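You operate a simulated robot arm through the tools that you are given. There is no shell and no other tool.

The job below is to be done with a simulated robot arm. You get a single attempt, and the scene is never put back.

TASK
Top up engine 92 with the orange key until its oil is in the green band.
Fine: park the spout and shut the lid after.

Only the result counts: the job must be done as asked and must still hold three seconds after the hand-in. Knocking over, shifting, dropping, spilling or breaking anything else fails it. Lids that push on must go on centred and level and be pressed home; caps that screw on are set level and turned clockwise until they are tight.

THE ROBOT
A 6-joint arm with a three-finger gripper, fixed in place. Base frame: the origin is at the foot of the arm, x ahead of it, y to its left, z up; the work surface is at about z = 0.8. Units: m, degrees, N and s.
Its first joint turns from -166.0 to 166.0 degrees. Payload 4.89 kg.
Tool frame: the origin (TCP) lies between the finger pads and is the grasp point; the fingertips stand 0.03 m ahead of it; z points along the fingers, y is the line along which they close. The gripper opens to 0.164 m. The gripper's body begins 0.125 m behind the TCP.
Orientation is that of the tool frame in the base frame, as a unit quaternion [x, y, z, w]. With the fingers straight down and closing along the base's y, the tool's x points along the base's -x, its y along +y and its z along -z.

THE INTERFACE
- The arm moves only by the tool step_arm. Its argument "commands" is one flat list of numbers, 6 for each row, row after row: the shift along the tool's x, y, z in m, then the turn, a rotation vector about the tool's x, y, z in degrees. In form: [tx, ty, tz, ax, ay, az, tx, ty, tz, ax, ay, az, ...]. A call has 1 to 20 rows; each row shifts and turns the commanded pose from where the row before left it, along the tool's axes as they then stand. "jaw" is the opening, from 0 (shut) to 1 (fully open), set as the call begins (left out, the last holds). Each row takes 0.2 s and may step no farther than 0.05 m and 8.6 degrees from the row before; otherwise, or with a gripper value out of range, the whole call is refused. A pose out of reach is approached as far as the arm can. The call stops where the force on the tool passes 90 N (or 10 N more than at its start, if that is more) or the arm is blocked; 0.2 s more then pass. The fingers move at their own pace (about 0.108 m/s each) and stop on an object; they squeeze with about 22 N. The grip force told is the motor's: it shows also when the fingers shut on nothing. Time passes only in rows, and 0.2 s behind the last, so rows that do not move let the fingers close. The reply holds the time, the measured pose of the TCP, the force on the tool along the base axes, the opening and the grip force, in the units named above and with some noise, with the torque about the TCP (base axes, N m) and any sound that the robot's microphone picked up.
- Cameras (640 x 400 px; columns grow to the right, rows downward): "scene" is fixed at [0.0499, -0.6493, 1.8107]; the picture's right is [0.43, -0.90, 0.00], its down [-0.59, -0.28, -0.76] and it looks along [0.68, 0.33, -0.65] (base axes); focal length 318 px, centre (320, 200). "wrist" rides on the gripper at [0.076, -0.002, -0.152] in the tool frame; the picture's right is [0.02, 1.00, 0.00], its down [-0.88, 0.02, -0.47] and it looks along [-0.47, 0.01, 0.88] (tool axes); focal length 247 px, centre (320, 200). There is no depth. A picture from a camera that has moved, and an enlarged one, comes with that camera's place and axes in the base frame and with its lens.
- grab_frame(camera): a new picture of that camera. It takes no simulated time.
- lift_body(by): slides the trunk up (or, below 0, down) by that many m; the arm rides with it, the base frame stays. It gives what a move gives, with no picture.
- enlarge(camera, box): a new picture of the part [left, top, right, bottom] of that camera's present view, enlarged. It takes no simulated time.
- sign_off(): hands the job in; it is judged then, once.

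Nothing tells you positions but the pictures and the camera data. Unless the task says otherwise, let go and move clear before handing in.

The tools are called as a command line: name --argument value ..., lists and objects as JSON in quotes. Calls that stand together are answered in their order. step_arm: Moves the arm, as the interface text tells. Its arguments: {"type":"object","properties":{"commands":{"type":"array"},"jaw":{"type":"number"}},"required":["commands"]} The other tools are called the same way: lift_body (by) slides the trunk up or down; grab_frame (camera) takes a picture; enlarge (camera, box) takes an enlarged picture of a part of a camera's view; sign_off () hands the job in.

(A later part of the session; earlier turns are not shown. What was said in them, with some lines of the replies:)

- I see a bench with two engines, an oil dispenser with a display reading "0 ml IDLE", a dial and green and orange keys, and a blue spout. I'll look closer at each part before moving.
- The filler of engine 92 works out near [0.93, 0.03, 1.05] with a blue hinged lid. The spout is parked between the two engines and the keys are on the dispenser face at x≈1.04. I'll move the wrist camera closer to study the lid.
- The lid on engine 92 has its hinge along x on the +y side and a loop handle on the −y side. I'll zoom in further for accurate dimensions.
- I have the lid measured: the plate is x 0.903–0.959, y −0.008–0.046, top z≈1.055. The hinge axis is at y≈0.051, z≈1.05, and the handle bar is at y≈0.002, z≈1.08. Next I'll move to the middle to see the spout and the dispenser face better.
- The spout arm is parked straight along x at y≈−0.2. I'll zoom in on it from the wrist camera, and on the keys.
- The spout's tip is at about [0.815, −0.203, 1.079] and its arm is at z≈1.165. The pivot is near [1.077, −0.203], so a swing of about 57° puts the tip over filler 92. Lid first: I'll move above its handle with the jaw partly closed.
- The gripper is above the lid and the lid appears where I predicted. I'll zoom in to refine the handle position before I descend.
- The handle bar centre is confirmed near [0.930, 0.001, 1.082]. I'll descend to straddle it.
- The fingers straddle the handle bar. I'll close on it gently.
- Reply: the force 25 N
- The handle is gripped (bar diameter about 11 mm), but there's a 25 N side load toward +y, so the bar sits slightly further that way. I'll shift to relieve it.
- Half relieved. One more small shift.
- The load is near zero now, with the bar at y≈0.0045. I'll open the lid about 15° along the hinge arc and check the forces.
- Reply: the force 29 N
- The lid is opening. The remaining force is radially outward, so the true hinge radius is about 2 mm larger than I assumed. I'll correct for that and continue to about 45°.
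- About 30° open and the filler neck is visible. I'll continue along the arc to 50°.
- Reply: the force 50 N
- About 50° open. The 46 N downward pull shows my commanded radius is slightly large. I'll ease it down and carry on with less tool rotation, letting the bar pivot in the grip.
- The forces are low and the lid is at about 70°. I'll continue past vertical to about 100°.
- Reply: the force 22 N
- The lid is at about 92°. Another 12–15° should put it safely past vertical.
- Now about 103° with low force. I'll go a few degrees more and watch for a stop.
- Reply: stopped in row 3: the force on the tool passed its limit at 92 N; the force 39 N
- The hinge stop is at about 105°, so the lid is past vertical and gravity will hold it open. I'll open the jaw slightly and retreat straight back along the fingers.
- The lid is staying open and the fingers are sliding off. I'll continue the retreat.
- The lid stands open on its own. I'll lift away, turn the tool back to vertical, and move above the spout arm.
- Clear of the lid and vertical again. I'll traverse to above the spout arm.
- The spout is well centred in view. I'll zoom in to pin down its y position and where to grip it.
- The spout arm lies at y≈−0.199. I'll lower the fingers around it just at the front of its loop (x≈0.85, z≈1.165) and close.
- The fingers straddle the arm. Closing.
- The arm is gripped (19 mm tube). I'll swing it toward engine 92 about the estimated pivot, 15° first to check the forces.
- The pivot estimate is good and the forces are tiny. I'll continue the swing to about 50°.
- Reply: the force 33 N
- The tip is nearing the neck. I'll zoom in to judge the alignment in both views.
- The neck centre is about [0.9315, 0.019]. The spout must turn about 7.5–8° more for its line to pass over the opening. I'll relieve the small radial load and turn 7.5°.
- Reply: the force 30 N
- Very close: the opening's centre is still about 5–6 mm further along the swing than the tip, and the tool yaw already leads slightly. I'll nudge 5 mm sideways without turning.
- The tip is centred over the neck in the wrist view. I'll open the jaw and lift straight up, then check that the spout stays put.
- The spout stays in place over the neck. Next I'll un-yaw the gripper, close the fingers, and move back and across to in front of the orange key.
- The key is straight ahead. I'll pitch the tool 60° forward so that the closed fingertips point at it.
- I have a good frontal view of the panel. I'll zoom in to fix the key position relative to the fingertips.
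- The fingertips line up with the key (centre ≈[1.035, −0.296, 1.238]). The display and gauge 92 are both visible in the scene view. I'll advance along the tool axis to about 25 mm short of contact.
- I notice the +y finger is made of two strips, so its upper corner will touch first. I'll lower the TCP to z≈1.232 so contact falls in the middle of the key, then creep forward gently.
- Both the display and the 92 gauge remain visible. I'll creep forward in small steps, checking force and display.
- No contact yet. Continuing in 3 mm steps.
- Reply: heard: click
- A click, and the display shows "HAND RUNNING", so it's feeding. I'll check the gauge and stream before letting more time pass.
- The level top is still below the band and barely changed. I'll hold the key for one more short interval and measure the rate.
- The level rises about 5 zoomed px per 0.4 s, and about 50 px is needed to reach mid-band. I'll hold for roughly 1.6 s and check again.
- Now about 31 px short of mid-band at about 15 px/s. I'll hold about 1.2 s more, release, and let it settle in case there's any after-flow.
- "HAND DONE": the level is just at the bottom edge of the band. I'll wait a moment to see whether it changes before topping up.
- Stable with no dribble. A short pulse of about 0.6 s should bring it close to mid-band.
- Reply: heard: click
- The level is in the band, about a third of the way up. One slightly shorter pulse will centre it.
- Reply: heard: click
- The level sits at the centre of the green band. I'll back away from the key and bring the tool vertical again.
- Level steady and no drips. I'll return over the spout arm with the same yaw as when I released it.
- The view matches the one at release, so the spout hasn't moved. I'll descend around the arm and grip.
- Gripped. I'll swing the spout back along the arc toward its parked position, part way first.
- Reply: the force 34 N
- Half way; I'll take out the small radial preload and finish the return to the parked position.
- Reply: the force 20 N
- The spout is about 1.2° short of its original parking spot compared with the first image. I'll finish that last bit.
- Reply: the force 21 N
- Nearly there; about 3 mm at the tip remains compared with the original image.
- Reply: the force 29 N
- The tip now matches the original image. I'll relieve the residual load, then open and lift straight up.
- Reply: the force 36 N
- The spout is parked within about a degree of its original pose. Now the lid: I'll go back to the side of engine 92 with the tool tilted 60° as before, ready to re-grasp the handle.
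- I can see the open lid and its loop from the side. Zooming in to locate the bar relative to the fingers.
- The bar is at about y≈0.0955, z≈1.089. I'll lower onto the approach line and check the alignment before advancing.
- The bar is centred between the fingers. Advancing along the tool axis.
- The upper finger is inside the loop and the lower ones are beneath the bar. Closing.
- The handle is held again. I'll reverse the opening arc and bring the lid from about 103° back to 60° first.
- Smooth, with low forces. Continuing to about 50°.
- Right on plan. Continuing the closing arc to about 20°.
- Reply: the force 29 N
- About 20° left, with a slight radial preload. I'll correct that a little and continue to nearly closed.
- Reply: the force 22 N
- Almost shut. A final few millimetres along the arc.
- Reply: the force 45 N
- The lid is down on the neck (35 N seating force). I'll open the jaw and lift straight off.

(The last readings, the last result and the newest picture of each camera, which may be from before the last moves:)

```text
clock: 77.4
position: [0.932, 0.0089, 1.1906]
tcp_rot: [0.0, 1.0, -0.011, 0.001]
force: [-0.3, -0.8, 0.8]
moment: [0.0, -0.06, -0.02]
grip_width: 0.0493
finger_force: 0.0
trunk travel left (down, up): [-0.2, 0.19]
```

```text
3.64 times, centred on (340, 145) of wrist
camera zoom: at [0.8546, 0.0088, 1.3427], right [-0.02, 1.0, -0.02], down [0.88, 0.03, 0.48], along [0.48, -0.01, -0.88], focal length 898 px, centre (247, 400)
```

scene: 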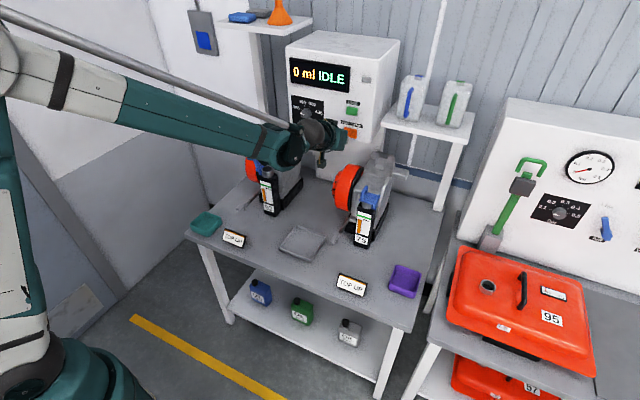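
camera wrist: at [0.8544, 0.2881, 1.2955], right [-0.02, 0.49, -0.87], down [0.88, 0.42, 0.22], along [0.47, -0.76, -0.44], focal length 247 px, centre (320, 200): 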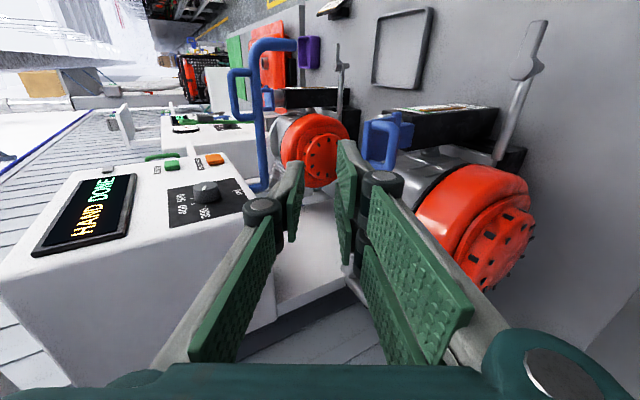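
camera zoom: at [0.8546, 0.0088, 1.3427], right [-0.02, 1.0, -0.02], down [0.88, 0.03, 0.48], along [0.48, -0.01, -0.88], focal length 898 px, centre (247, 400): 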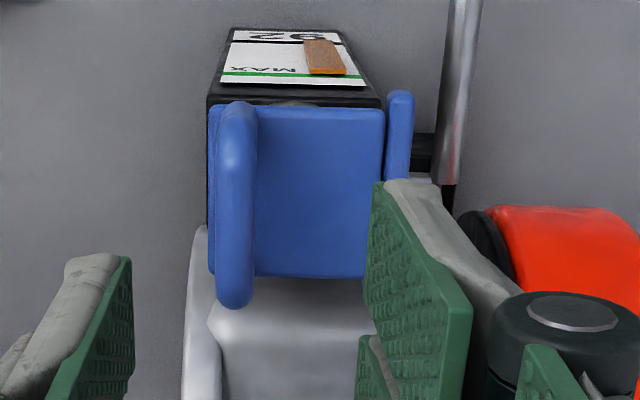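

The lid looks identical to its initial closed state. I'll back the arm off and compare the parked spout with the original view, using the same zoom boxes.

step_arm --commands '[0, 0, -0.045, 0, 0, 0, 0, 0, -0.045, 0, 0, 0, 0.045, 0, -0.01, 0, 0, 0, 0.045, 0, -0.01, 0, 0, 0, 0.045, 0, -0.01, 0, 0, 0, 0.045, 0, -0.01, 0, 0, 0, 0.045, 0, -0.01, 0, 0, 0, 0, 0, 0, 0, 0, 0]'

enlarge --camera "scene" --box '[285, 120, 345, 200]'

grab_frame --camera "scene"

enlarge --camera "scene" --box '[263, 180, 273, 190]'

grab_frame --camera "wrist"

```text
clock: 79.2
position: [0.7052, 0.013, 1.33]
tcp_rot: [0.0, 1.0, -0.011, 0.002]
force: [-0.9, 0.0, 0.1]
moment: [-0.01, -0.25, 0.01]
grip_width: 0.0492
finger_force: 0.1
trunk travel left (down, up): [-0.2, 0.19]
```

```text
5.00 times, centred on (315, 160) of scene
camera zoom: at [0.0499, -0.6493, 1.8107], right [0.43, -0.9, 0.0], down [-0.59, -0.28, -0.76], along [0.68, 0.33, -0.65], focal length 1591 px, centre (345, 400)
```

zoom: 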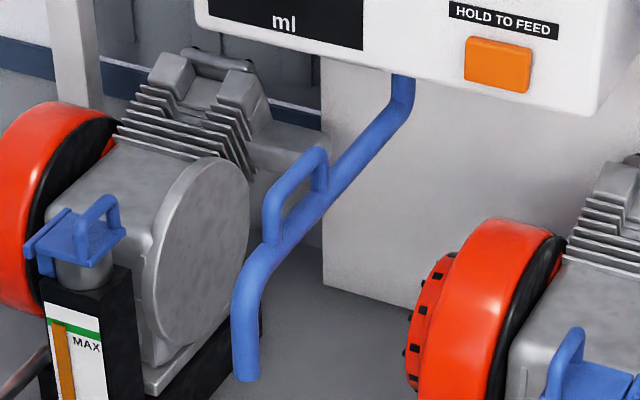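

```text
taken
```

scene: 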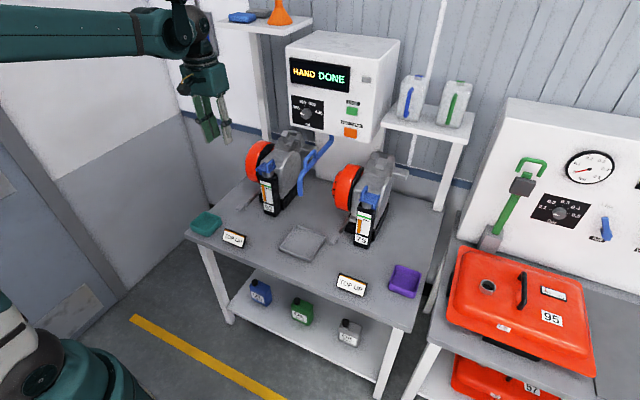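

```text
16.00 times, centred on (268, 185) of scene
camera zoom: at [0.0499, -0.6493, 1.8107], right [0.43, -0.9, 0.0], down [-0.59, -0.28, -0.76], along [0.68, 0.33, -0.65], focal length 5090 px, centre (1152, 440)
```

zoom: 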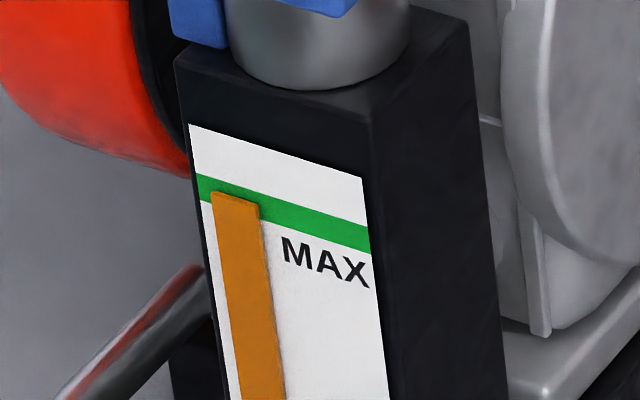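

```text
taken
camera wrist: at [0.6287, 0.0119, 1.4822], right [-0.02, 1.0, -0.02], down [0.88, 0.03, 0.48], along [0.48, -0.01, -0.88], focal length 247 px, centre (320, 200)
```

wrist: 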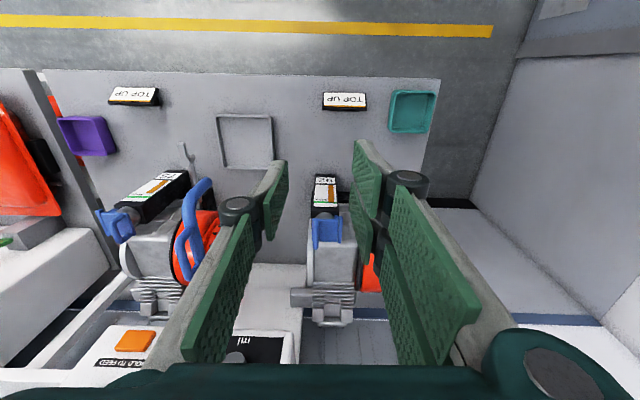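

Everything looks in order: the level is in mid-band, the lid is shut and the spout is parked. One last check for drips or anything disturbed on the bench.

enlarge --camera "scene" --box '[230, 150, 350, 260]'

enlarge --camera "scene" --box '[180, 200, 430, 350]'

```text
3.64 times, centred on (290, 205) of scene
camera zoom: at [0.0499, -0.6493, 1.8107], right [0.43, -0.9, 0.0], down [-0.59, -0.28, -0.76], along [0.68, 0.33, -0.65], focal length 1157 px, centre (429, 182)
```

zoom: 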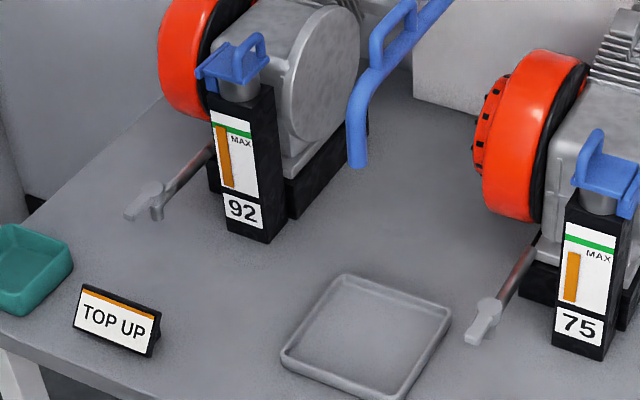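

```text
2.56 times, centred on (305, 275) of scene
camera zoom: at [0.0499, -0.6493, 1.8107], right [0.43, -0.9, 0.0], down [-0.59, -0.28, -0.76], along [0.68, 0.33, -0.65], focal length 814 px, centre (358, 8)
```

zoom: 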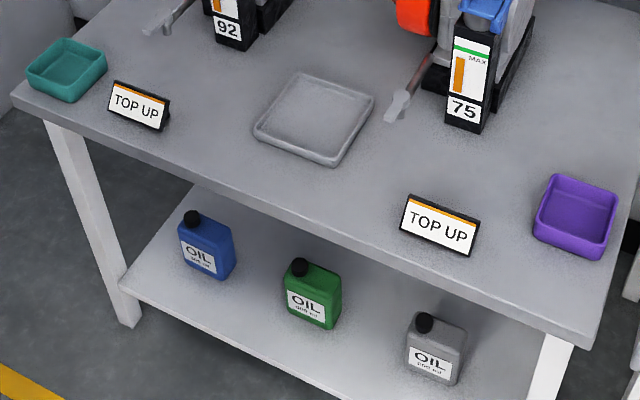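

The bench is clean and undisturbed: engine 92's oil is in the green band, its lid is shut, the spout is parked and the arm is clear. Handing in.

sign_off

```text
The job is handed in.
```

Engine 92 is topped up with the orange key. Its oil level sits in the middle of the green band and stayed there after I released the key.

- **Spout:** it is back in its parked position, within about half a degree of where it started.
- **Lid:** it is shut and looks the same as it did before I opened it.
- **Bench:** I saw no spilled oil, engine 75's gauge is unchanged and nothing else was moved. The arm was clear of everything when I handed in.
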